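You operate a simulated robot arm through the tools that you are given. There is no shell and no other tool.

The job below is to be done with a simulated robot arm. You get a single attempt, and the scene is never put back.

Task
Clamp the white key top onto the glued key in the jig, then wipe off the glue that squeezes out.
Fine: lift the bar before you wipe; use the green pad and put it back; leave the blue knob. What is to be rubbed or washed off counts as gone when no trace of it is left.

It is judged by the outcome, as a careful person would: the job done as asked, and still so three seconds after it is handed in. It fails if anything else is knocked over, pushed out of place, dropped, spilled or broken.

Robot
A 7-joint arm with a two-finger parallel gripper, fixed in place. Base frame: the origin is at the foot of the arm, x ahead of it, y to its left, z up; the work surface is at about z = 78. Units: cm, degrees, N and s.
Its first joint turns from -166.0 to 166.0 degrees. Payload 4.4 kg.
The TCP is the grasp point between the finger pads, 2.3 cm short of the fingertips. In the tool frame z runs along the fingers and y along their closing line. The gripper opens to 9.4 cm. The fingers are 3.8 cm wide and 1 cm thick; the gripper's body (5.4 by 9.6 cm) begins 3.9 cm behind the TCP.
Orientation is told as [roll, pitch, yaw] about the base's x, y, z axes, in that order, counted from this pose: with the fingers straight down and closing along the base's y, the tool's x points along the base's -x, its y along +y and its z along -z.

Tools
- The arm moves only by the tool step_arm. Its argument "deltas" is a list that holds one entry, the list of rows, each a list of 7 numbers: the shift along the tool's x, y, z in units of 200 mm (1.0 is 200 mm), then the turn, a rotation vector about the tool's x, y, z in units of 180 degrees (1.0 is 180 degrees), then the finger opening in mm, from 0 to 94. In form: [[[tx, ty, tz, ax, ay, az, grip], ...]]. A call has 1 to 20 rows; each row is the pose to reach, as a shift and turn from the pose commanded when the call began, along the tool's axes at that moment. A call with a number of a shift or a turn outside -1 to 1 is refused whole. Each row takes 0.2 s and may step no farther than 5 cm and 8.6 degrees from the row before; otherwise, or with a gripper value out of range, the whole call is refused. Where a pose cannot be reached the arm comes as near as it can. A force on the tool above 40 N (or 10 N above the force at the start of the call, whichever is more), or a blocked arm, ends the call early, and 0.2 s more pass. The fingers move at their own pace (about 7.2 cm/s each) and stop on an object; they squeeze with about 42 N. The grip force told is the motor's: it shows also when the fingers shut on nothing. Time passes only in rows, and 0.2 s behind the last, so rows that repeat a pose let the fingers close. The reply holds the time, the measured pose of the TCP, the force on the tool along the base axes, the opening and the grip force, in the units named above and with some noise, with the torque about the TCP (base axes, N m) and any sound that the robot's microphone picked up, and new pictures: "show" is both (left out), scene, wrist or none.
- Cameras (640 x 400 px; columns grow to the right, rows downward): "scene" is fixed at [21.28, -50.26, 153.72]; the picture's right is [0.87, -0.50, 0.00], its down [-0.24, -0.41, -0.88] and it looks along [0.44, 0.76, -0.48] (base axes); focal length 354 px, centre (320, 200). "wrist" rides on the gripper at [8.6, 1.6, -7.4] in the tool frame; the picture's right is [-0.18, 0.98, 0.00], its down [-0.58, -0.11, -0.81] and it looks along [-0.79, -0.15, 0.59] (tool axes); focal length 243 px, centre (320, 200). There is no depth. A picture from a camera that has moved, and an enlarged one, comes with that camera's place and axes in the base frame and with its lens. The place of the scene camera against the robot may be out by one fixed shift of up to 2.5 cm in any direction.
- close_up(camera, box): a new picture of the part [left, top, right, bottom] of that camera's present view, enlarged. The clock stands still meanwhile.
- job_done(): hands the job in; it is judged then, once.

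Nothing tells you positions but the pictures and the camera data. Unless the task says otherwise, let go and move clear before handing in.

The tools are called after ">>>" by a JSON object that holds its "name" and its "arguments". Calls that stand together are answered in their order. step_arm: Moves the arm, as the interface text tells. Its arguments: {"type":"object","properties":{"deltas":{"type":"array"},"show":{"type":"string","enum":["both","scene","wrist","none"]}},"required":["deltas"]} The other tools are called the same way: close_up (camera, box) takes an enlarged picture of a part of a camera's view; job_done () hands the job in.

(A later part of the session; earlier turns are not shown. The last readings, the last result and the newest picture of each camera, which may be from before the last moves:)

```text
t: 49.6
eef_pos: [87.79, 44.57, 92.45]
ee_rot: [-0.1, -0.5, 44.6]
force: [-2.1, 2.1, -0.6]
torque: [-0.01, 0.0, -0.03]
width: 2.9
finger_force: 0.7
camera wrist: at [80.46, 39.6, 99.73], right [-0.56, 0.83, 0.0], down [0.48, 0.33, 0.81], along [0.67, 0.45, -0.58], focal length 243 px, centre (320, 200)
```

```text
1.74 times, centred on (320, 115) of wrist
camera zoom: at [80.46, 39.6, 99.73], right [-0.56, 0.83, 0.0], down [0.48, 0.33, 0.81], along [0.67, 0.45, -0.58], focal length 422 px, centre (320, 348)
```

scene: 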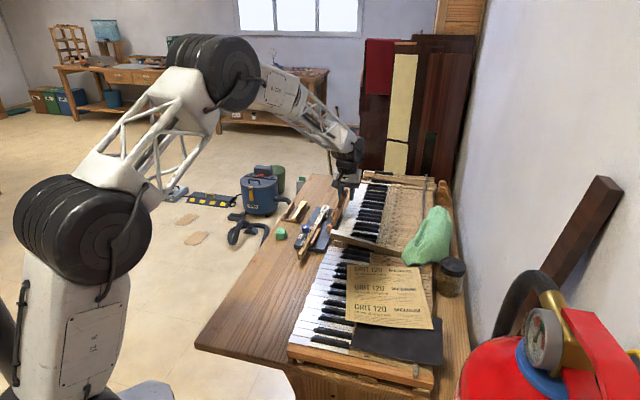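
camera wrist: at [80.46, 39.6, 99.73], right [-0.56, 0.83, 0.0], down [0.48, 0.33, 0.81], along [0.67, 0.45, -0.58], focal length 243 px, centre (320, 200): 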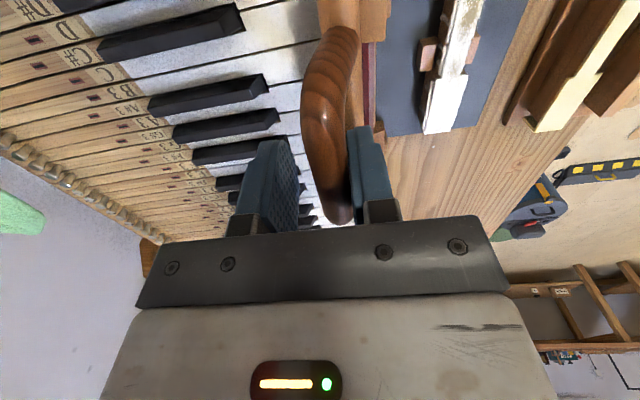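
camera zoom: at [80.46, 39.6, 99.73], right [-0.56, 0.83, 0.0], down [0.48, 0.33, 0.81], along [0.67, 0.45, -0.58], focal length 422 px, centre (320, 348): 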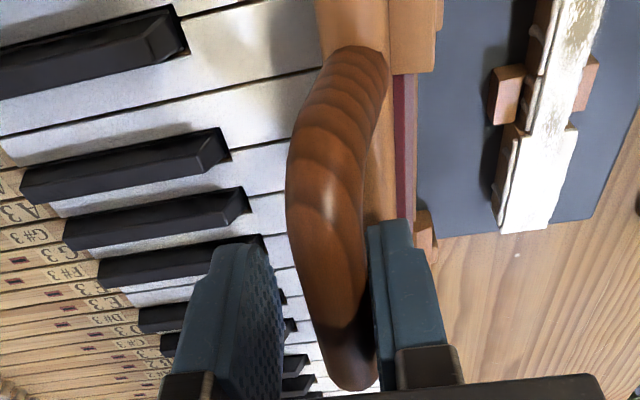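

The caul rests against its stop. I'll open, rise clear, and look closely at where the glue is.

>>> {"name": "step_arm", "arguments": {"deltas": [[[0, 0.01, 0, 0, 0, 0, 40], [0, 0.01, -0.1, 0, 0, 0, 40], [0, 0.01, -0.3, 0, 0, 0, 40], [0.1, 0.15, -0.4, 0, 0, 0, 40], [0.25, 0.3, -0.4, 0, 0, 0, 40], [0.35, 0.4, -0.3, 0, 0, 0, 40]]]}}

>>> {"name": "close_up", "arguments": {"camera": "wrist", "box": [260, 0, 400, 140]}}

>>> {"name": "close_up", "arguments": {"camera": "scene", "box": [310, 195, 345, 230]}}

```text
t: 51.0
eef_pos: [77.05, 45.33, 98.26]
ee_rot: [-0.1, -0.6, 44.6]
force: [-1.1, 0.0, 0.5]
torque: [0.03, 0.02, -0.03]
width: 4.02
finger_force: 0.1
camera wrist: at [69.7, 40.31, 105.64], right [-0.56, 0.83, 0.0], down [0.48, 0.33, 0.81], along [0.67, 0.45, -0.58], focal length 243 px, centre (320, 200)
```

scene: 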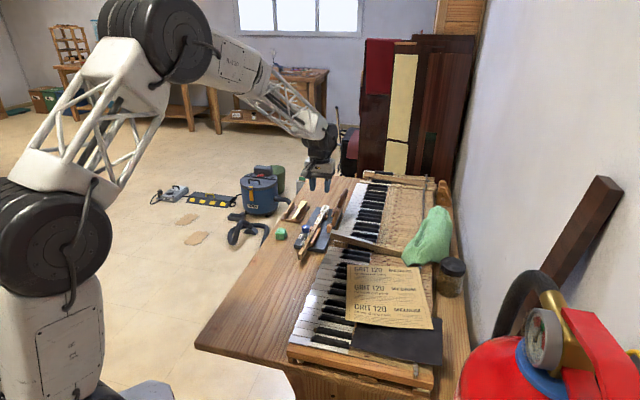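
wrist: 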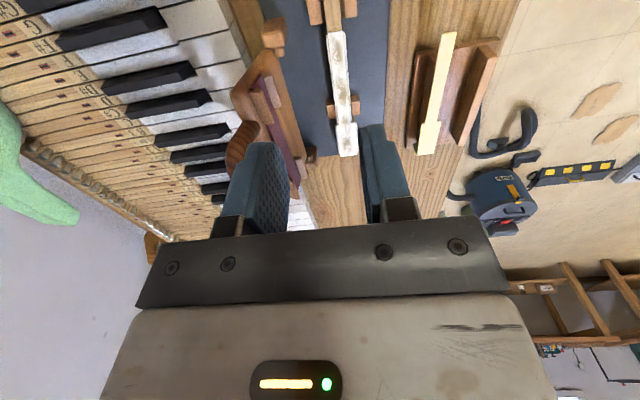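

```text
2.86 times, centred on (330, 70) of wrist
camera zoom: at [69.7, 40.31, 105.64], right [-0.56, 0.83, 0.0], down [0.48, 0.33, 0.81], along [0.67, 0.45, -0.58], focal length 693 px, centre (291, 571)
```

zoom: 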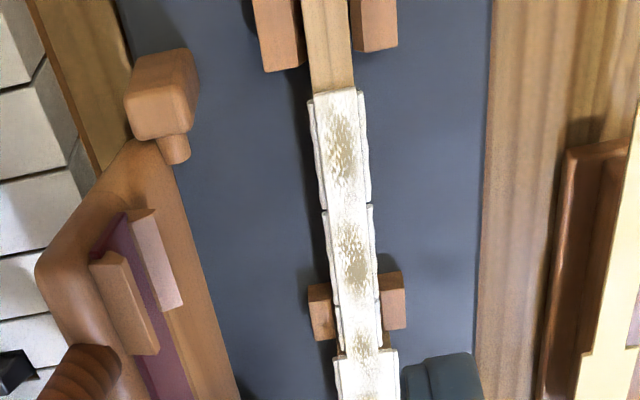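

```text
11.43 times, centred on (328, 212) of scene
camera zoom: at [21.28, -50.26, 153.72], right [0.87, -0.5, 0.0], down [-0.24, -0.41, -0.88], along [0.44, 0.76, -0.48], focal length 4042 px, centre (234, 57)
```

zoom: 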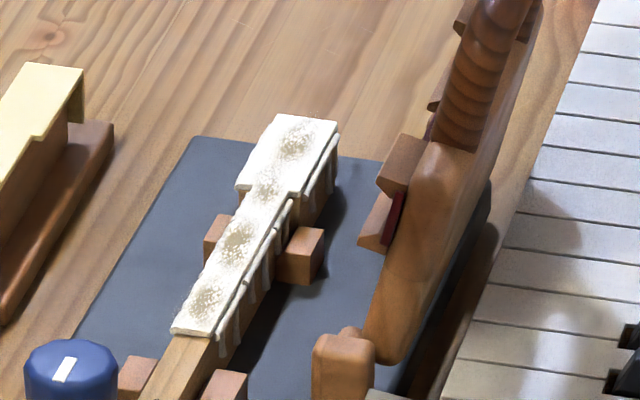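

The residue is clear: blotches along the top of the key plus beads along both side edges, from tail to head. Next I'll find the green pad (about (64, 50)).

>>> {"name": "step_arm", "arguments": {"deltas": [[[0.13, 0.137, 0, 0, 0, 0, 60], [0.26, 0.274, 0.05, 0, 0, 0, 60], [0.4, 0.41, 0.1, 0, 0, 0, 60], [0.535, 0.548, 0.185, 0, 0, 0, 60]]]}}

>>> {"name": "close_up", "arguments": {"camera": "wrist", "box": [240, 20, 400, 180]}}

>>> {"name": "close_up", "arguments": {"camera": "scene", "box": [265, 215, 300, 250]}}

```text
t: 52.0
eef_pos: [61.88, 45.62, 94.61]
ee_rot: [-0.1, -0.6, 44.5]
force: [-0.7, -0.5, -1.2]
torque: [0.0, -0.05, 0.01]
width: 6.0
finger_force: 0.1
camera wrist: at [54.46, 40.64, 101.79], right [-0.56, 0.83, 0.0], down [0.48, 0.33, 0.81], along [0.67, 0.45, -0.58], focal length 243 px, centre (320, 200)
```

scene: 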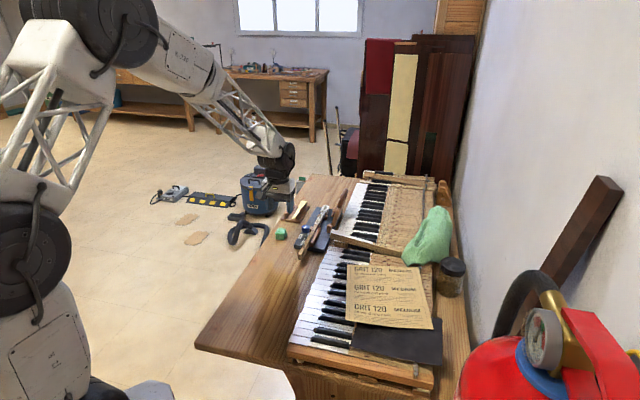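
wrist: 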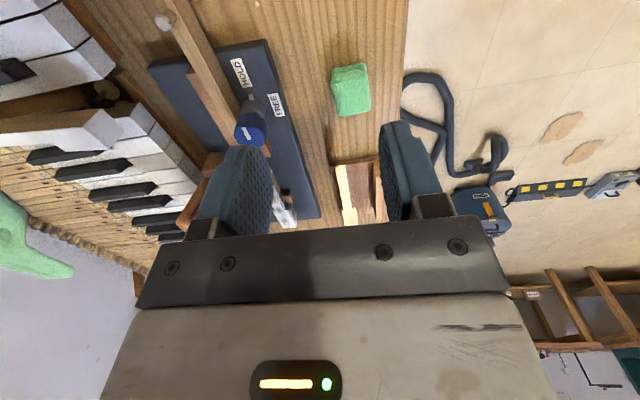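

```text
2.50 times, centred on (320, 100) of wrist
camera zoom: at [54.46, 40.64, 101.79], right [-0.56, 0.83, 0.0], down [0.48, 0.33, 0.81], along [0.67, 0.45, -0.58], focal length 606 px, centre (320, 450)
```

zoom: 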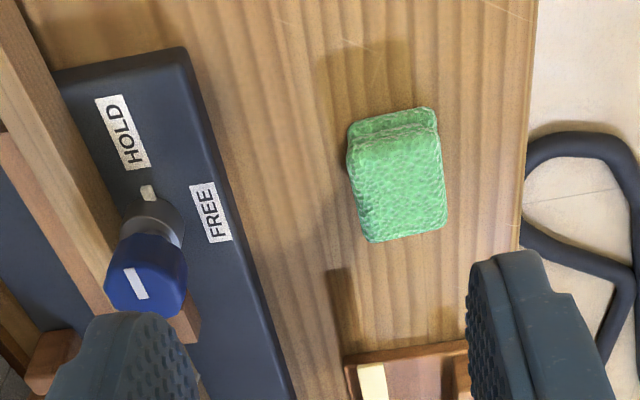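

```text
11.43 times, centred on (282, 232) of scene
camera zoom: at [21.28, -50.26, 153.72], right [0.87, -0.5, 0.0], down [-0.24, -0.41, -0.88], along [0.44, 0.76, -0.48], focal length 4042 px, centre (749, -171)
```

zoom: 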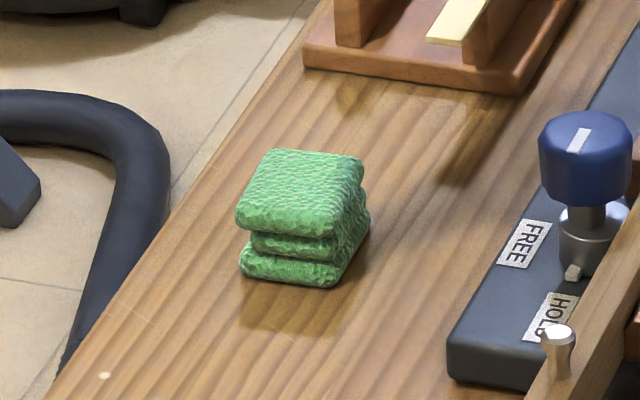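

The pad is a folded 3.1 × 4.3 × 2 cm block, centre about (63.5, 50.5), turned about 48°. Before taking it I'll zoom in on the glue on the key's side to plan the wipe.

>>> {"name": "close_up", "arguments": {"camera": "scene", "box": [322, 202, 344, 226]}}

```text
16.00 times, centred on (333, 214) of scene
camera zoom: at [21.28, -50.26, 153.72], right [0.87, -0.5, 0.0], down [-0.24, -0.41, -0.88], along [0.44, 0.76, -0.48], focal length 5658 px, centre (112, -24)
```

zoom: 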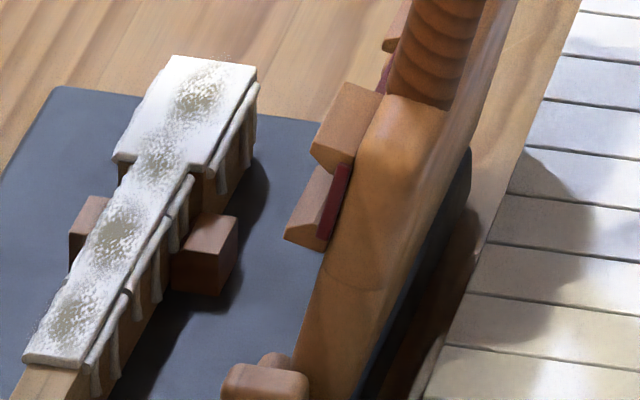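

The squeezed-out glue is on the top face and in beads with ~1 cm drips down both sides. I'll go to the pad now.

>>> {"name": "step_arm", "arguments": {"deltas": [[[-0.11, 0.06, 0.1, 0, 0, -0.0097, 60], [-0.229, 0.117, 0.2, 0, 0, -0.0194, 60], [-0.229, 0.117, 0.32, 0, 0, -0.0194, 60], [-0.229, 0.117, 0.43, 0, 0, -0.0194, 60]]]}}

>>> {"name": "close_up", "arguments": {"camera": "wrist", "box": [220, 20, 420, 220]}}

>>> {"name": "close_up", "arguments": {"camera": "scene", "box": [262, 205, 307, 250]}}

```text
t: 53.0
eef_pos: [63.55, 50.49, 85.79]
ee_rot: [-0.1, -0.5, 48.1]
force: [0.6, 0.7, -0.5]
torque: [0.01, -0.02, -0.02]
width: 6.01
finger_force: 0.2
camera wrist: at [56.54, 45.17, 93.19], right [-0.61, 0.79, 0.0], down [0.46, 0.35, 0.81], along [0.64, 0.49, -0.58], focal length 243 px, centre (320, 200)
```

scene: 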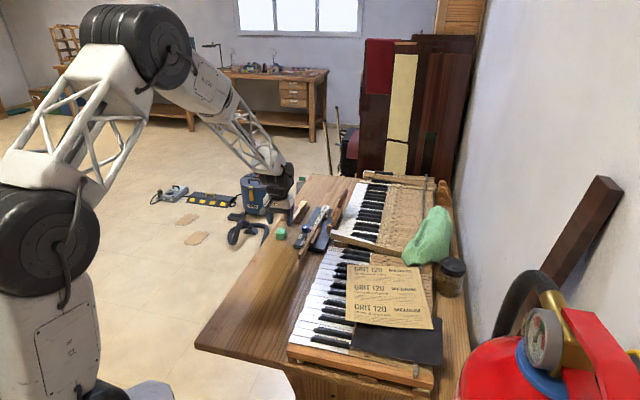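
wrist: 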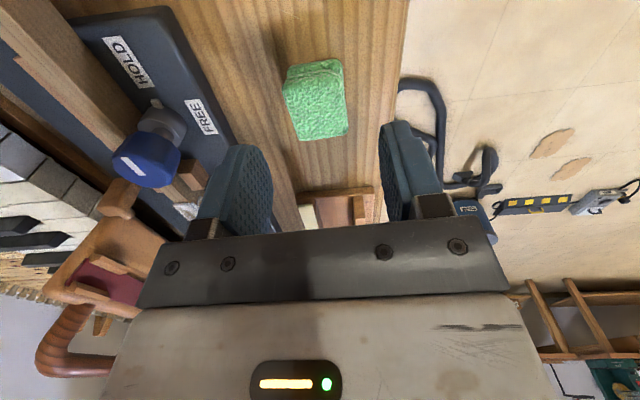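

```text
2.00 times, centred on (320, 120) of wrist
camera zoom: at [56.54, 45.17, 93.19], right [-0.61, 0.79, 0.0], down [0.46, 0.35, 0.81], along [0.64, 0.49, -0.58], focal length 485 px, centre (320, 360)
```

zoom: 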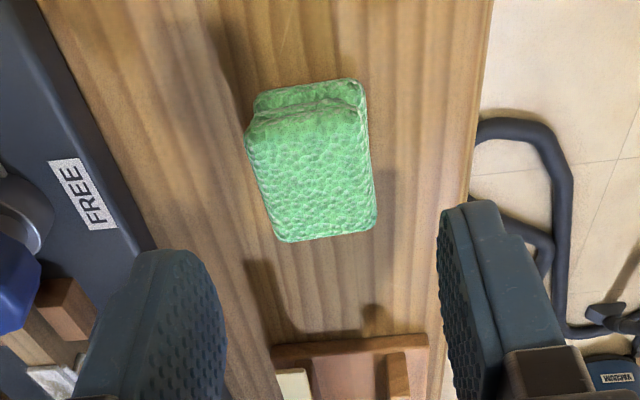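

```text
8.89 times, centred on (284, 228) of scene
camera zoom: at [21.28, -50.26, 153.72], right [0.87, -0.5, 0.0], down [-0.24, -0.41, -0.88], along [0.44, 0.76, -0.48], focal length 3143 px, centre (636, -44)
```

zoom: 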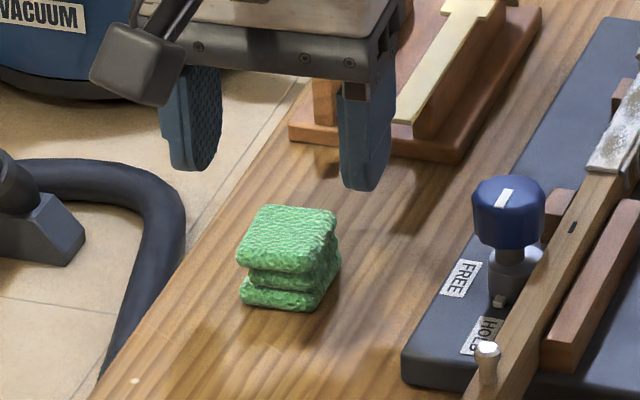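

The fingers straddle the pad well. I'll lower so the tips leave about 1 cm of pad below them, and close.

>>> {"name": "step_arm", "arguments": {"deltas": [[[-0.01, 0, 0.08, 0, 0, 0, 55], [-0.01, 0, 0.16, 0, 0, 0, 50], [-0.01, 0, 0.215, 0, 0, 0, 45], [-0.01, 0, 0.215, 0, 0, 0, 35], [-0.01, 0, 0.215, 0, 0, 0, 25], [-0.01, 0, 0.215, 0, 0, 0, 20], [-0.01, 0, 0.215, 0, 0, 0, 20]]]}}

>>> {"name": "close_up", "arguments": {"camera": "wrist", "box": [220, 60, 420, 240]}}

>>> {"name": "close_up", "arguments": {"camera": "scene", "box": [262, 205, 307, 250]}}

```text
t: 54.6
eef_pos: [63.88, 50.74, 81.65]
ee_rot: [0.0, -0.5, 48.1]
force: [0.0, 0.0, 3.2]
torque: [-0.02, -0.02, -0.01]
width: 3.19
finger_force: 42.0
camera wrist: at [56.73, 45.37, 88.96], right [-0.61, 0.79, 0.0], down [0.46, 0.35, 0.81], along [0.64, 0.49, -0.58], focal length 243 px, centre (320, 200)
```

scene: 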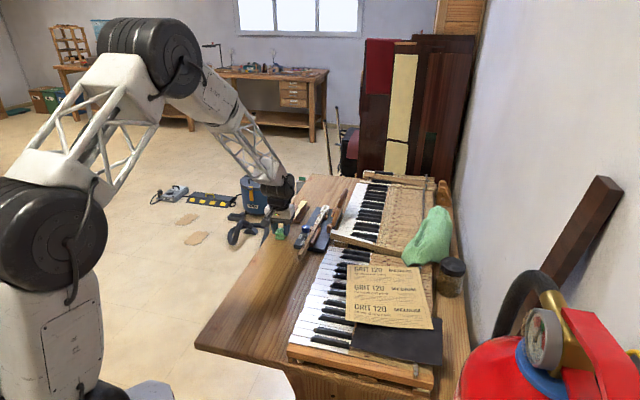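
wrist: 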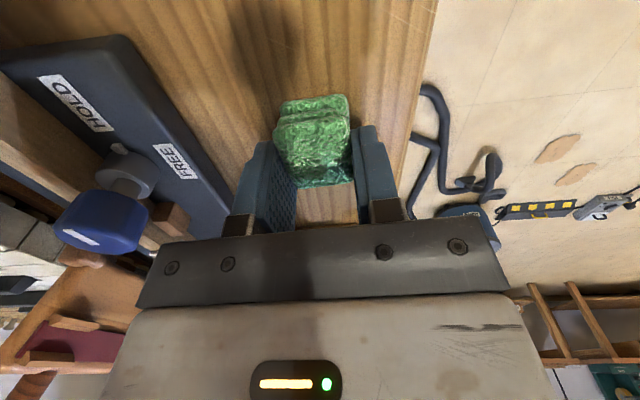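

```text
2.22 times, centred on (320, 150) of wrist
camera zoom: at [56.73, 45.37, 88.96], right [-0.61, 0.79, 0.0], down [0.46, 0.35, 0.81], along [0.64, 0.49, -0.58], focal length 539 px, centre (320, 311)
```

zoom: 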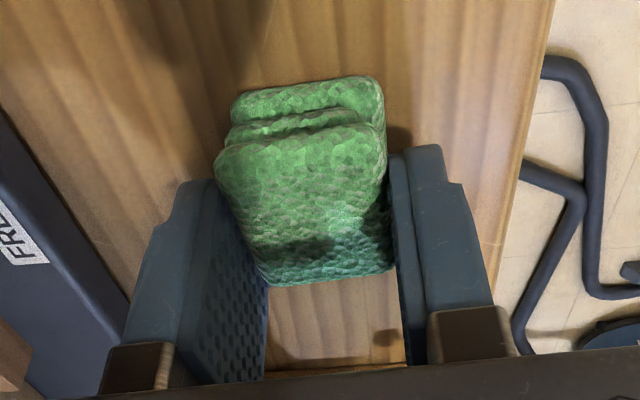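

```text
8.89 times, centred on (284, 228) of scene
camera zoom: at [21.28, -50.26, 153.72], right [0.87, -0.5, 0.0], down [-0.24, -0.41, -0.88], along [0.44, 0.76, -0.48], focal length 3143 px, centre (636, -44)
```

zoom: 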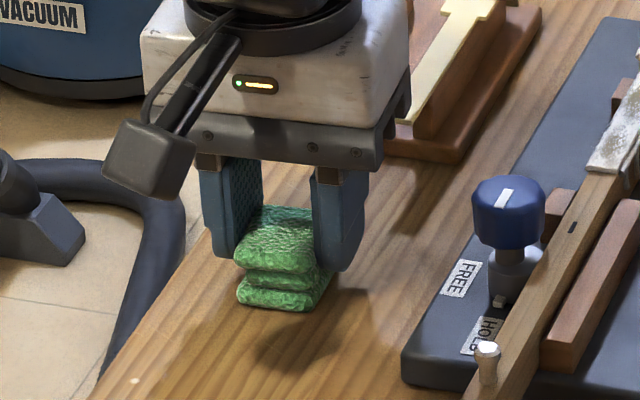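

The pad is gripped (3.2 cm wide). I'll note its spot as TCP (63.9, 50.7, 81.65), yaw 48°. Now I lift it, turn the hand 94° so the pad's free ends face across the key, and carry it over the jig.

>>> {"name": "step_arm", "arguments": {"deltas": [[[0, 0, -0.2, 0, 0, 0, 20], [0, 0, -0.44, 0, 0, 0, 20], [-0.049, -0.052, -0.5, 0, 0, 0.0437, 20], [-0.098, -0.104, -0.5, 0, 0, 0.0874, 20], [-0.147, -0.155, -0.5, 0, 0, 0.1311, 20], [-0.197, -0.207, -0.5, 0, 0, 0.1748, 20], [-0.246, -0.259, -0.5, 0, 0, 0.2185, 20], [-0.295, -0.311, -0.5, 0, 0, 0.2622, 20], [-0.344, -0.363, -0.5, 0, 0, 0.3059, 20], [-0.393, -0.415, -0.5, 0, 0, 0.3496, 20], [-0.442, -0.466, -0.5, 0, 0, 0.3933, 20], [-0.491, -0.518, -0.5, 0, 0, 0.437, 20], [-0.541, -0.57, -0.5, 0, 0, 0.4807, 20], [-0.59, -0.622, -0.5, 0, 0, 0.5244, 20]]]}}

>>> {"name": "close_up", "arguments": {"camera": "wrist", "box": [200, 0, 440, 240]}}

>>> {"name": "close_up", "arguments": {"camera": "scene", "box": [300, 165, 360, 225]}}

```text
t: 57.6
eef_pos: [80.87, 51.11, 91.76]
ee_rot: [0.5, -0.1, -46.3]
force: [0.6, -0.1, 0.1]
torque: [-0.01, 0.03, -0.03]
width: 3.23
finger_force: 42.2
camera wrist: at [75.97, 58.45, 99.18], right [0.84, 0.54, 0.01], down [0.32, -0.5, 0.81], along [0.44, -0.67, -0.59], focal length 243 px, centre (320, 200)
```

scene: 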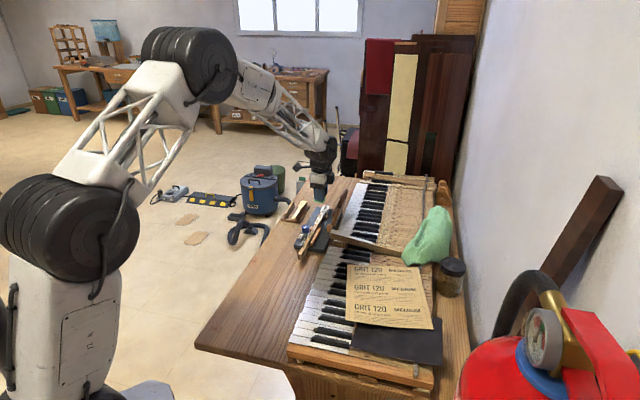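
wrist: 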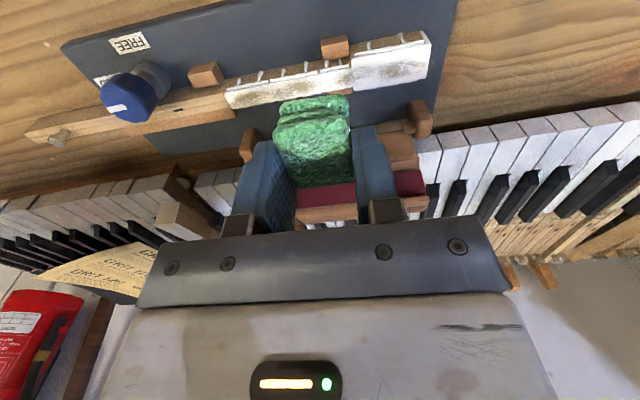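

```text
1.67 times, centred on (320, 120) of wrist
camera zoom: at [75.97, 58.45, 99.18], right [0.84, 0.54, 0.01], down [0.32, -0.5, 0.81], along [0.44, -0.67, -0.59], focal length 404 px, centre (320, 333)
```

zoom: 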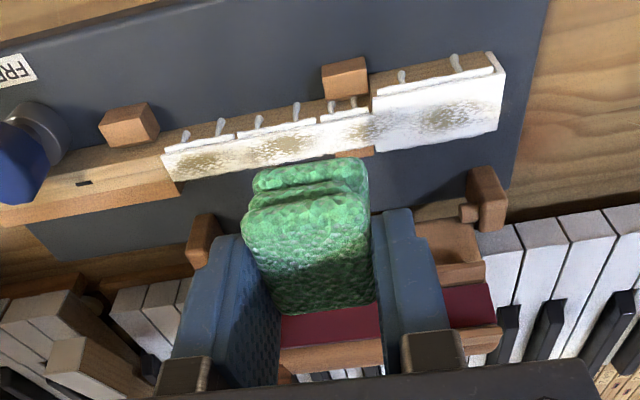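

```text
6.67 times, centred on (330, 195) of scene
camera zoom: at [21.28, -50.26, 153.72], right [0.87, -0.5, 0.0], down [-0.24, -0.41, -0.88], along [0.44, 0.76, -0.48], focal length 2358 px, centre (253, 233)
```

zoom: 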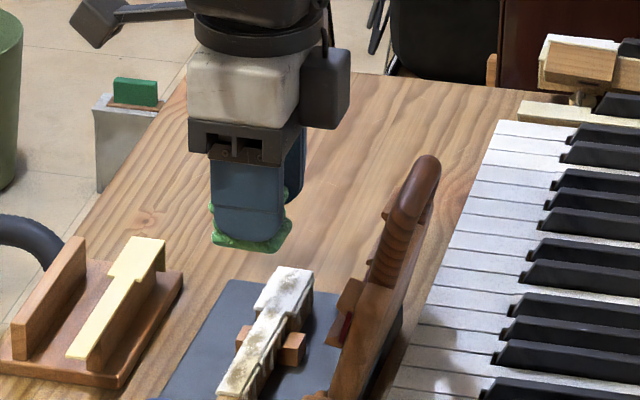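

The pad is over the key with the hand turned, and I can see the beads along the key's left side too. I'll start over the tail end of the key and come down near the surface.

>>> {"name": "step_arm", "arguments": {"deltas": [[[0, -0.13, 0, 0, 0, 0, 20], [0, -0.27, 0, 0, 0, 0, 20], [0, -0.27, 0.12, 0, 0, 0, 20], [0, -0.27, 0.24, 0, 0, 0, 20]]]}}

>>> {"name": "close_up", "arguments": {"camera": "wrist", "box": [200, 0, 440, 240]}}

>>> {"name": "close_up", "arguments": {"camera": "scene", "box": [305, 190, 345, 230]}}

```text
t: 58.6
eef_pos: [76.83, 47.47, 86.88]
ee_rot: [0.7, -0.1, -46.2]
force: [-0.4, -0.3, 0.1]
torque: [-0.01, 0.0, -0.01]
width: 3.22
finger_force: 41.4
camera wrist: at [71.97, 54.72, 94.32], right [0.84, 0.55, 0.01], down [0.32, -0.5, 0.81], along [0.45, -0.67, -0.59], focal length 243 px, centre (320, 200)
```

scene: 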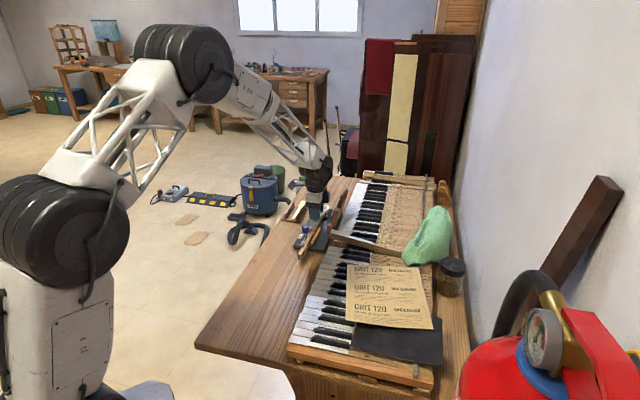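
wrist: 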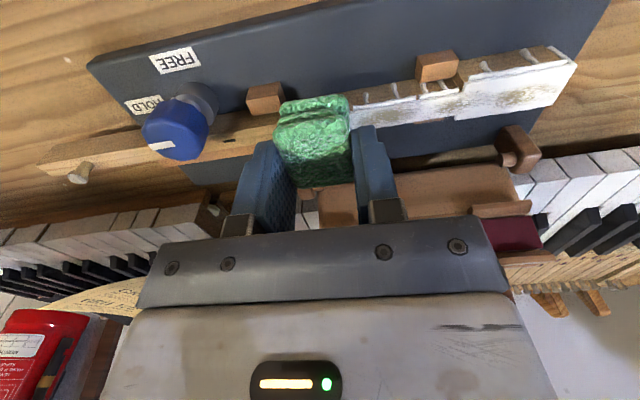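

```text
1.67 times, centred on (320, 120) of wrist
camera zoom: at [71.97, 54.72, 94.32], right [0.84, 0.55, 0.01], down [0.32, -0.5, 0.81], along [0.45, -0.67, -0.59], focal length 404 px, centre (320, 333)
```

zoom: 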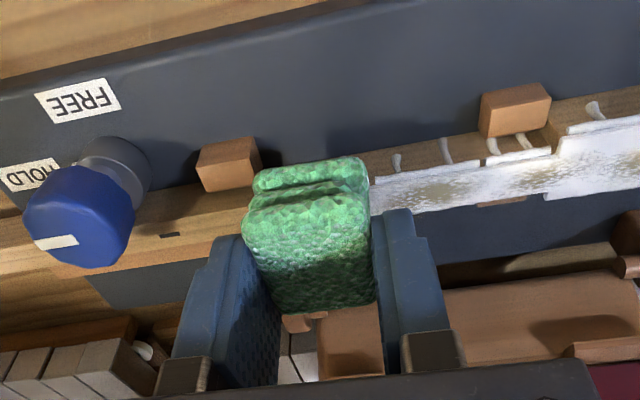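

```text
10.00 times, centred on (325, 210) of scene
camera zoom: at [21.28, -50.26, 153.72], right [0.87, -0.5, 0.0], down [-0.24, -0.41, -0.88], along [0.44, 0.76, -0.48], focal length 3536 px, centre (270, 100)
```

zoom: 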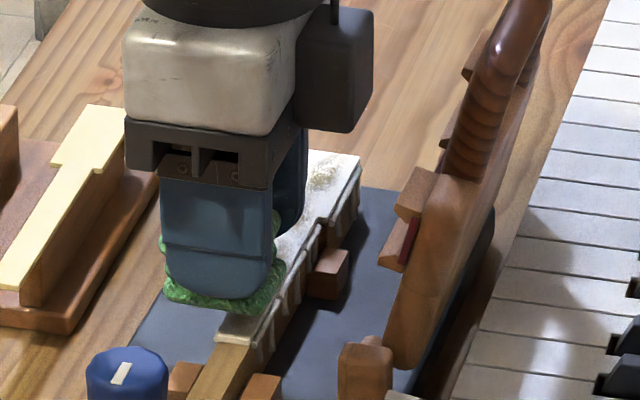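

Now lowering gently until the pad presses on the tail of the key top.

>>> {"name": "step_arm", "arguments": {"deltas": [[[0, 0, 0.025, 0, 0, 0, 20], [0, 0, 0.045, 0, 0, 0, 20], [0, 0, 0.055, 0, 0, 0, 20], [0, 0, 0.06, 0, 0, 0, 20]]], "show": "none"}}

```text
t: 59.6
eef_pos: [76.95, 47.49, 85.84]
ee_rot: [0.7, 0.0, -46.3]
force: [-2.2, -0.9, 16.5]
torque: [-0.2, 0.1, 0.0]
width: 3.22
finger_force: 41.9
```

Contact at 16 N. I'll ease off slightly and wipe forward along the whole top.

>>> {"name": "step_arm", "arguments": {"deltas": [[[0, -0.02, -0.003, 0, 0, 0, 20], [0, 0.03, -0.003, 0, 0, 0, 20], [0, 0.08, -0.003, 0, 0, 0, 20], [0, 0.13, -0.003, 0, 0, 0, 20], [0, 0.18, -0.003, 0, 0, 0, 20], [0, 0.23, -0.003, 0, 0, 0, 20], [0, 0.28, -0.003, 0, 0, 0, 20], [0, 0.33, -0.003, 0, 0, 0, 20], [0, 0.38, -0.003, 0, 0, 0, 20], [0, 0.43, -0.003, 0, 0, 0, 20], [0, 0.48, -0.003, 0, 0, 0, 20], [0, 0.53, -0.003, 0, 0, 0, 20], [0, 0.58, -0.003, 0, 0, 0, 20], [0, 0.62, -0.003, 0, 0, 0, 20]]]}}

>>> {"name": "close_up", "arguments": {"camera": "wrist", "box": [100, 0, 440, 200]}}

>>> {"name": "close_up", "arguments": {"camera": "scene", "box": [310, 190, 345, 225]}}

```text
t: 62.6
eef_pos: [85.93, 55.92, 85.82]
ee_rot: [0.6, 0.0, -46.3]
force: [-0.9, -1.5, 3.4]
torque: [-0.11, 0.1, 0.03]
width: 3.22
finger_force: 42.4
camera wrist: at [81.09, 63.29, 93.28], right [0.84, 0.55, 0.01], down [0.32, -0.5, 0.81], along [0.45, -0.67, -0.59], focal length 243 px, centre (320, 200)
```

scene: 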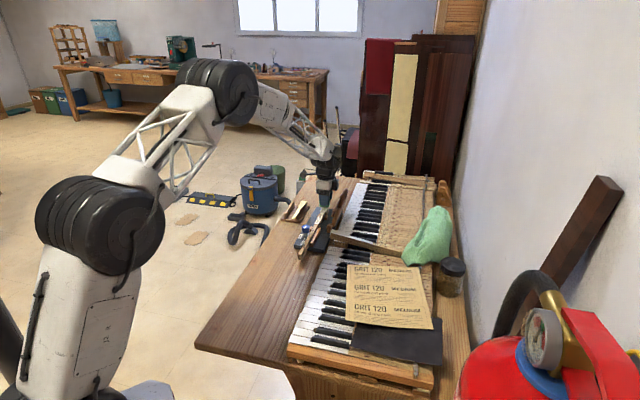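
wrist: 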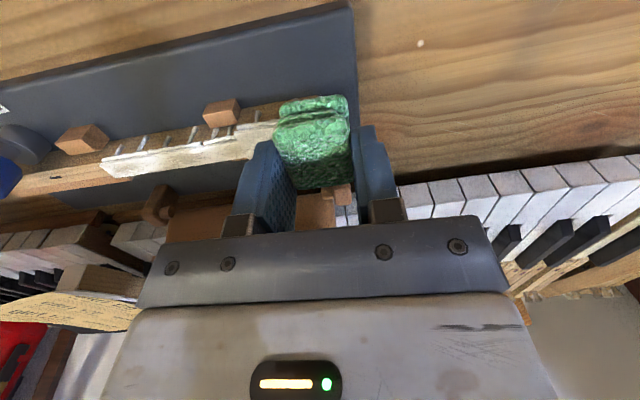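

```text
1.88 times, centred on (270, 100) of wrist
camera zoom: at [81.09, 63.29, 93.28], right [0.84, 0.55, 0.01], down [0.32, -0.5, 0.81], along [0.45, -0.67, -0.59], focal length 457 px, centre (414, 388)
```

zoom: 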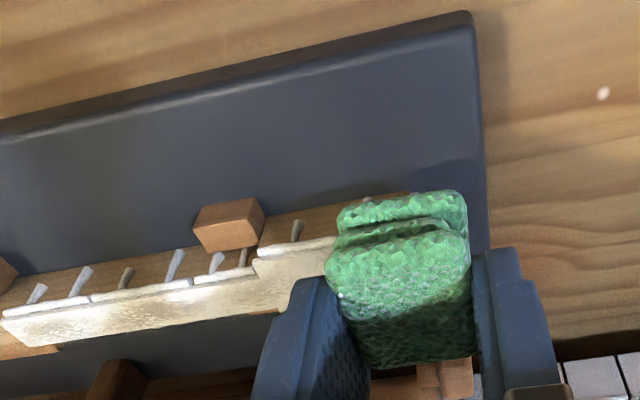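

```text
11.43 times, centred on (328, 208) of scene
camera zoom: at [21.28, -50.26, 153.72], right [0.87, -0.5, 0.0], down [-0.24, -0.41, -0.88], along [0.44, 0.76, -0.48], focal length 4042 px, centre (234, 114)
```

zoom: 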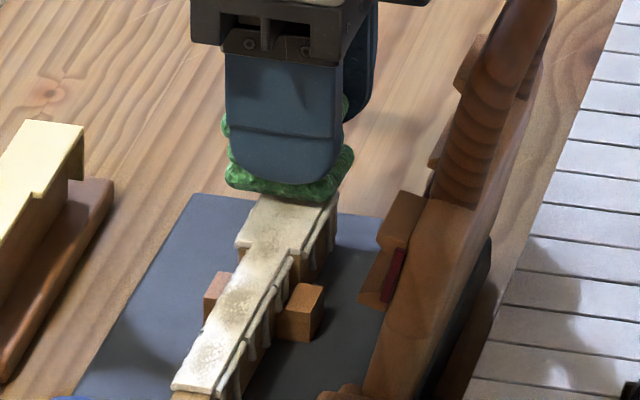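

The first pass thinned the film. I'll wipe back and forth with a bit more pressure.

>>> {"name": "step_arm", "arguments": {"deltas": [[[0, 0.0, 0.003, 0, 0, 0, 20], [0, -0.06, 0.003, 0, 0, 0, 20], [0, -0.12, 0.003, 0, 0, 0, 20], [0, -0.18, 0.003, 0, 0, 0, 20], [0, -0.24, 0.003, 0, 0, 0, 20], [0, -0.3, 0.003, 0, 0, 0, 20], [0, -0.36, 0.003, 0, 0, 0, 20], [0, -0.42, 0.003, 0, 0, 0, 20], [0, -0.48, 0.003, 0, 0, 0, 20], [0, -0.54, 0.003, 0, 0, 0, 20], [0, -0.6, 0.003, 0, 0, 0, 20], [0, -0.65, 0.003, 0, 0, 0, 20]]]}}

>>> {"name": "close_up", "arguments": {"camera": "wrist", "box": [280, 0, 580, 180]}}

>>> {"name": "close_up", "arguments": {"camera": "scene", "box": [310, 190, 345, 225]}}

```text
t: 65.2
eef_pos: [76.64, 46.98, 85.63]
ee_rot: [0.6, -0.1, -46.1]
force: [9.1, 9.8, 30.9]
torque: [0.21, -0.3, 0.05]
width: 3.21
finger_force: 42.2
camera wrist: at [71.68, 54.34, 93.17], right [0.84, 0.55, 0.01], down [0.32, -0.5, 0.81], along [0.45, -0.67, -0.59], focal length 243 px, centre (320, 200)
```

scene: 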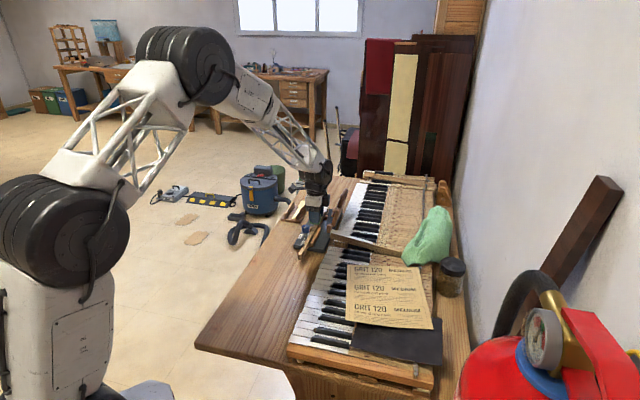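
wrist: 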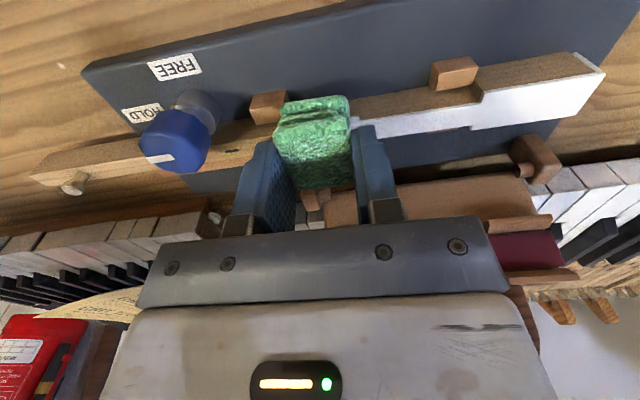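

```text
2.13 times, centred on (430, 90) of wrist
camera zoom: at [71.68, 54.34, 93.17], right [0.84, 0.55, 0.01], down [0.32, -0.5, 0.81], along [0.45, -0.67, -0.59], focal length 518 px, centre (85, 435)
```

zoom: 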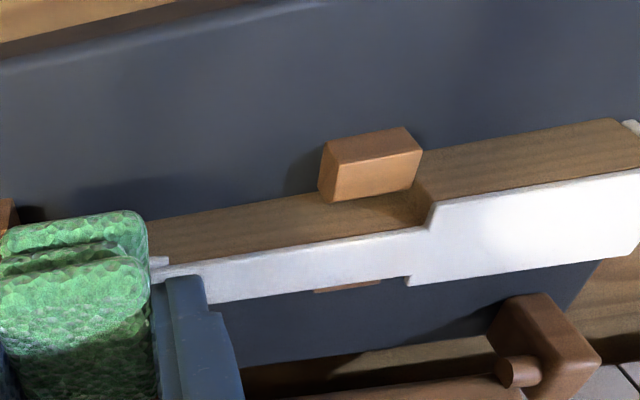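

```text
11.43 times, centred on (328, 208) of scene
camera zoom: at [21.28, -50.26, 153.72], right [0.87, -0.5, 0.0], down [-0.24, -0.41, -0.88], along [0.44, 0.76, -0.48], focal length 4042 px, centre (234, 114)
```

zoom: 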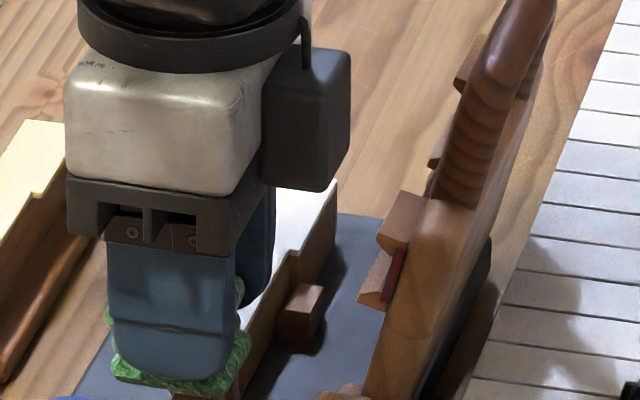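

Nearly everything came off, sides included. What remains is the tail end under the pad and a bit at the head end. I'll stroke the tail, then run forward to the head end and stroke there.

>>> {"name": "step_arm", "arguments": {"deltas": [[[0, 0.05, -0.002, 0, 0, 0, 20], [0, 0.1, -0.002, 0, 0, 0, 20], [0, 0.05, -0.002, 0, 0, 0, 20], [0, 0, -0.002, 0, 0, 0, 20], [0, -0.03, -0.002, 0, 0, 0, 20], [0, 0.03, -0.002, 0, 0, 0, 20], [0, 0.09, -0.002, 0, 0, 0, 20], [0, 0.16, -0.002, 0, 0, 0, 20], [0, 0.23, -0.002, 0, 0, 0, 20], [0, 0.3, -0.002, 0, 0, 0, 20], [0, 0.37, -0.002, 0, 0, 0, 20], [0, 0.44, -0.002, 0, 0, 0, 20], [0, 0.51, -0.002, 0, 0, 0, 20], [0, 0.58, -0.002, 0, 0, 0, 20], [0, 0.65, -0.002, 0, 0, 0, 20], [0, 0.6, -0.002, 0, 0, 0, 20], [0, 0.55, -0.002, 0, 0, 0, 20]]]}}

>>> {"name": "close_up", "arguments": {"camera": "wrist", "box": [60, 0, 440, 200]}}

>>> {"name": "close_up", "arguments": {"camera": "scene", "box": [310, 190, 345, 225]}}

```text
t: 65.5
eef_pos: [76.77, 47.15, 85.77]
ee_rot: [0.3, -0.2, -46.2]
force: [-2.3, -1.9, 12.8]
torque: [-0.15, 0.04, 0.0]
width: 3.18
finger_force: 42.2
stopped in row 1: the force on the tool passed its limit at 63 N (the readings are from after the stop); the commanded pose is now the measured one
camera wrist: at [71.92, 54.5, 93.21], right [0.84, 0.55, 0.01], down [0.32, -0.5, 0.81], along [0.44, -0.67, -0.59], focal length 243 px, centre (320, 200)
```

scene: 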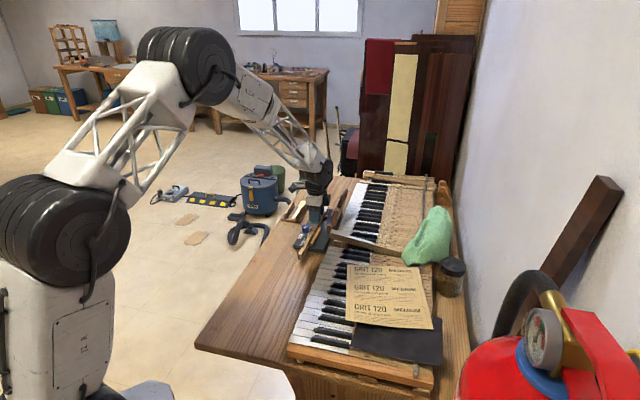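
wrist: 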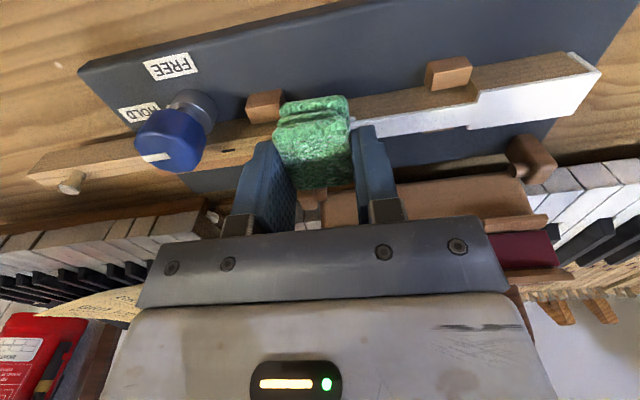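

```text
1.68 times, centred on (250, 100) of wrist
camera zoom: at [71.92, 54.5, 93.21], right [0.84, 0.55, 0.01], down [0.32, -0.5, 0.81], along [0.44, -0.67, -0.59], focal length 409 px, centre (438, 368)
```

zoom: 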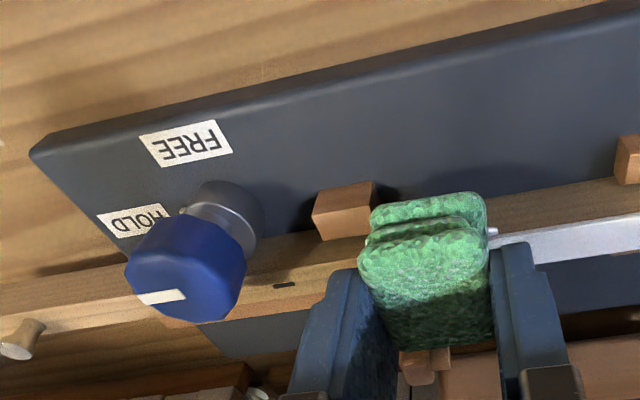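

```text
11.43 times, centred on (328, 208) of scene
camera zoom: at [21.28, -50.26, 153.72], right [0.87, -0.5, 0.0], down [-0.24, -0.41, -0.88], along [0.44, 0.76, -0.48], focal length 4042 px, centre (234, 114)
```

zoom: 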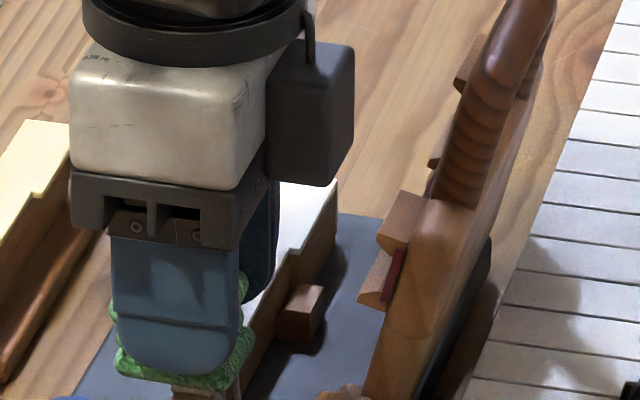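

The pad caught the tail edge on reversing, so I'll lift a few mm, move in from the edge, and wipe with shorter, lighter strokes.

>>> {"name": "step_arm", "arguments": {"deltas": [[[0, 0, -0.02, 0, 0, 0, 20], [0, 0.04, -0.02, 0, 0, 0, 20], [0, 0.07, -0.005, 0, 0, 0, 20], [0, 0.07, 0.0, 0, 0, 0, 20]]]}}

>>> {"name": "close_up", "arguments": {"camera": "wrist", "box": [200, 60, 400, 180]}}

>>> {"name": "close_up", "arguments": {"camera": "scene", "box": [312, 198, 342, 228]}}

```text
t: 66.5
eef_pos: [77.68, 48.11, 85.83]
ee_rot: [0.4, -0.1, -46.3]
force: [-2.9, -2.9, 16.7]
torque: [-0.21, 0.12, -0.01]
width: 3.21
finger_force: 42.1
camera wrist: at [72.93, 55.51, 93.21], right [0.84, 0.55, 0.01], down [0.32, -0.5, 0.81], along [0.44, -0.67, -0.59], focal length 243 px, centre (320, 200)
```

scene: 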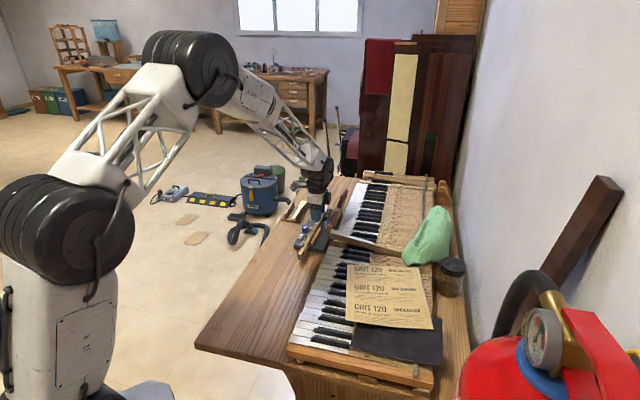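
wrist: 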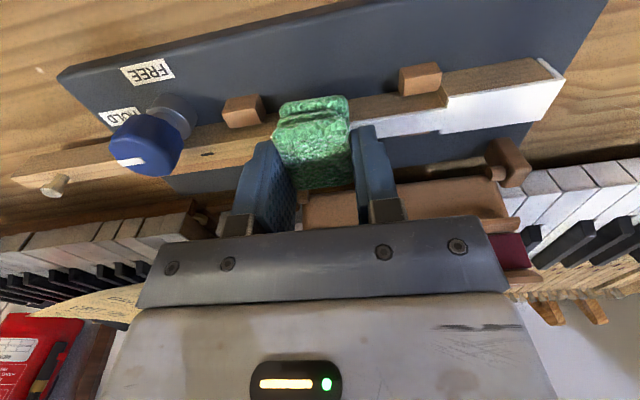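

```text
3.20 times, centred on (300, 120) of wrist
camera zoom: at [72.93, 55.51, 93.21], right [0.84, 0.55, 0.01], down [0.32, -0.5, 0.81], along [0.44, -0.67, -0.59], focal length 776 px, centre (384, 456)
```

zoom: 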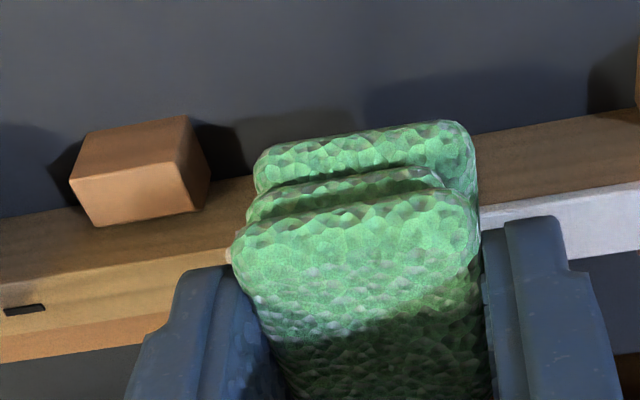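

```text
13.33 times, centred on (327, 213) of scene
camera zoom: at [21.28, -50.26, 153.72], right [0.87, -0.5, 0.0], down [-0.24, -0.41, -0.88], along [0.44, 0.76, -0.48], focal length 4715 px, centre (227, 27)
```

zoom: 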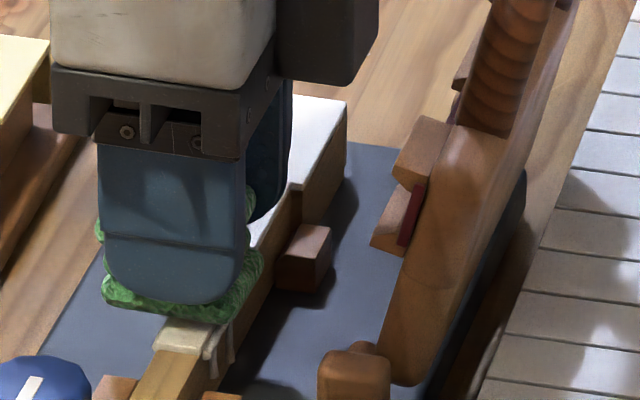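

Only the last centimetre at the tail still has glue. Short gentle strokes there.

>>> {"name": "step_arm", "arguments": {"deltas": [[[0, -0.025, 0, 0, 0, 0, 20], [0, -0.05, 0, 0, 0, 0, 20], [0, -0.025, 0, 0, 0, 0, 20], [0, 0, 0, 0, 0, 0, 20], [0, 0.03, 0, 0, 0, 0, 20], [0, 0, 0, 0, 0, 0, 20], [0, -0.03, 0, 0, 0, 0, 20], [0, -0.055, 0, 0, 0, 0, 20], [0, -0.03, 0, 0, 0, 0, 20], [0, 0, 0, 0, 0, 0, 20], [0, 0.05, 0, 0, 0, 0, 20], [0, 0.1, 0, 0, 0, 0, 20]]]}}

>>> {"name": "close_up", "arguments": {"camera": "wrist", "box": [200, 60, 400, 180]}}

>>> {"name": "close_up", "arguments": {"camera": "scene", "box": [312, 198, 342, 228]}}

```text
t: 67.3
eef_pos: [77.21, 47.65, 85.79]
ee_rot: [0.3, 0.1, -46.3]
force: [-1.0, -0.5, 7.9]
torque: [-0.08, -0.01, -0.02]
width: 3.2
finger_force: 41.9
stopped in row 4: the force on the tool passed its limit at 45 N (the readings are from after the stop); the commanded pose is now the measured one
camera wrist: at [72.53, 55.0, 93.24], right [0.84, 0.55, 0.0], down [0.32, -0.5, 0.81], along [0.44, -0.67, -0.59], focal length 243 px, centre (320, 200)
```

scene: 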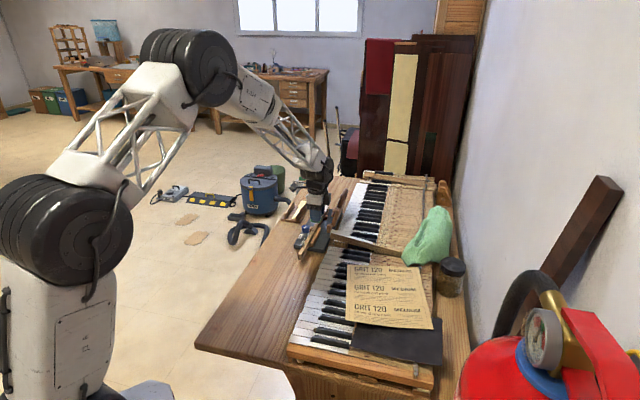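
wrist: 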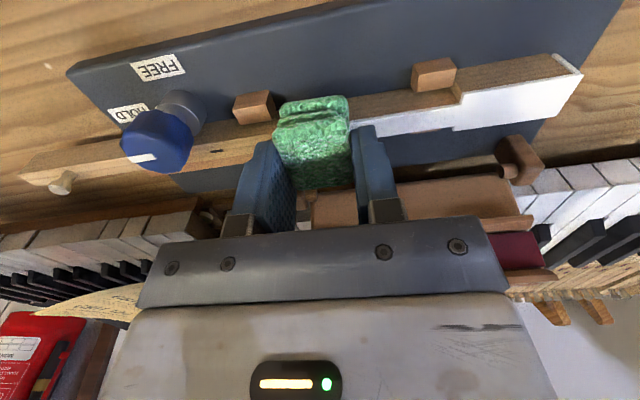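

```text
3.20 times, centred on (300, 120) of wrist
camera zoom: at [72.53, 55.0, 93.24], right [0.84, 0.55, 0.0], down [0.32, -0.5, 0.81], along [0.44, -0.67, -0.59], focal length 776 px, centre (384, 456)
```

zoom: 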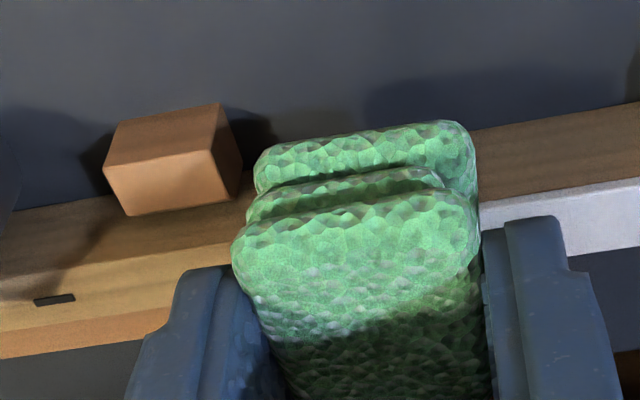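

```text
13.33 times, centred on (327, 213) of scene
camera zoom: at [21.28, -50.26, 153.72], right [0.87, -0.5, 0.0], down [-0.24, -0.41, -0.88], along [0.44, 0.76, -0.48], focal length 4715 px, centre (227, 27)
```

zoom: 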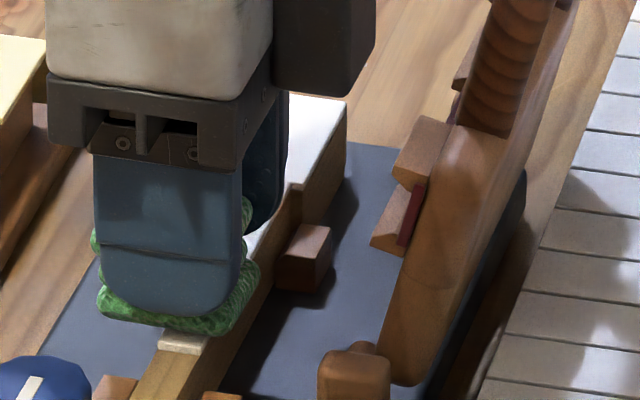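

The side drips at the tail are gone now. I'll lift the pad and inspect the whole key.

>>> {"name": "step_arm", "arguments": {"deltas": [[[0, 0, -0.03, 0, 0, 0, 20], [0, 0, -0.2, 0, 0, 0, 20], [0.0, 0, -0.4, 0, 0, 0, 20]]]}}

>>> {"name": "close_up", "arguments": {"camera": "wrist", "box": [240, 30, 540, 180]}}

>>> {"name": "close_up", "arguments": {"camera": "scene", "box": [312, 200, 342, 230]}}

```text
t: 68.2
eef_pos: [77.17, 47.69, 93.65]
ee_rot: [0.1, 0.0, -46.3]
force: [-0.6, 0.1, -0.7]
torque: [-0.01, -0.05, 0.0]
width: 3.21
finger_force: 42.1
camera wrist: at [72.48, 55.06, 101.08], right [0.84, 0.55, 0.0], down [0.32, -0.5, 0.81], along [0.44, -0.68, -0.59], focal length 243 px, centre (320, 200)
```

scene: 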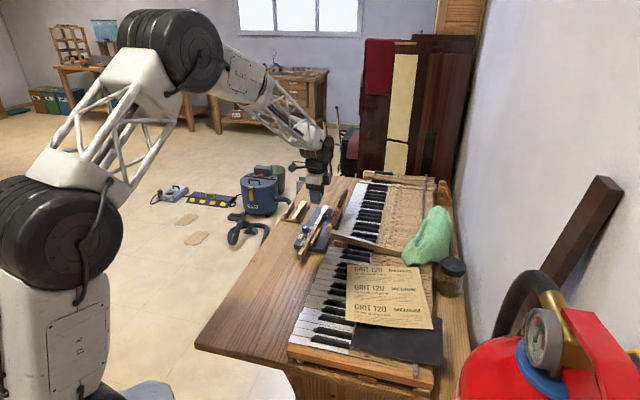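
wrist: 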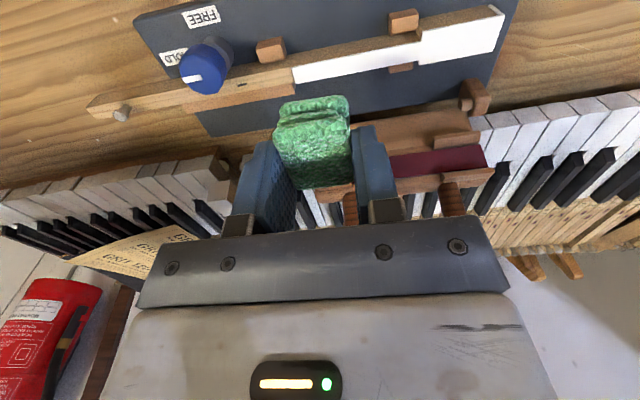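

```text
2.13 times, centred on (390, 105) of wrist
camera zoom: at [72.48, 55.06, 101.08], right [0.84, 0.55, 0.0], down [0.32, -0.5, 0.81], along [0.44, -0.68, -0.59], focal length 518 px, centre (171, 403)
```

zoom: 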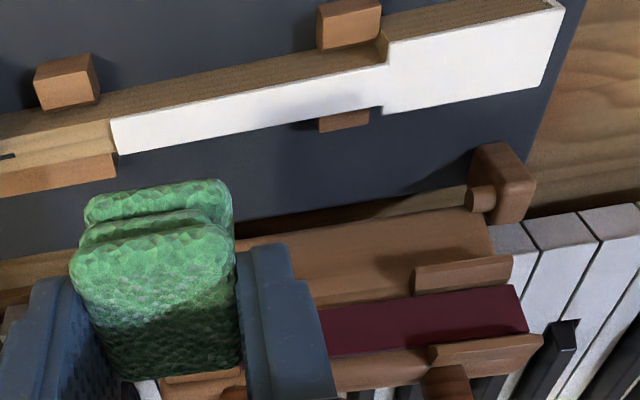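

```text
13.33 times, centred on (327, 215) of scene
camera zoom: at [21.28, -50.26, 153.72], right [0.87, -0.5, 0.0], down [-0.24, -0.41, -0.88], along [0.44, 0.76, -0.48], focal length 4715 px, centre (227, 0)
```

zoom: 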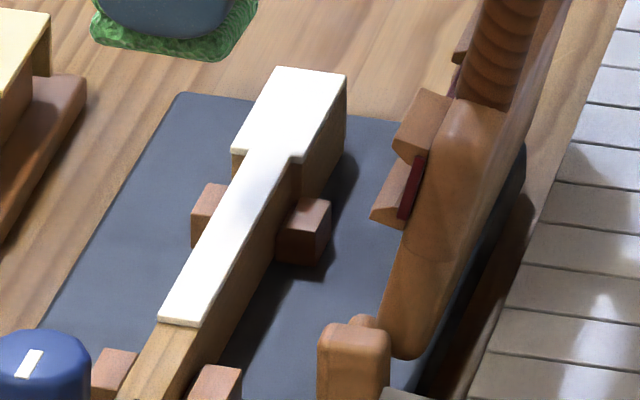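

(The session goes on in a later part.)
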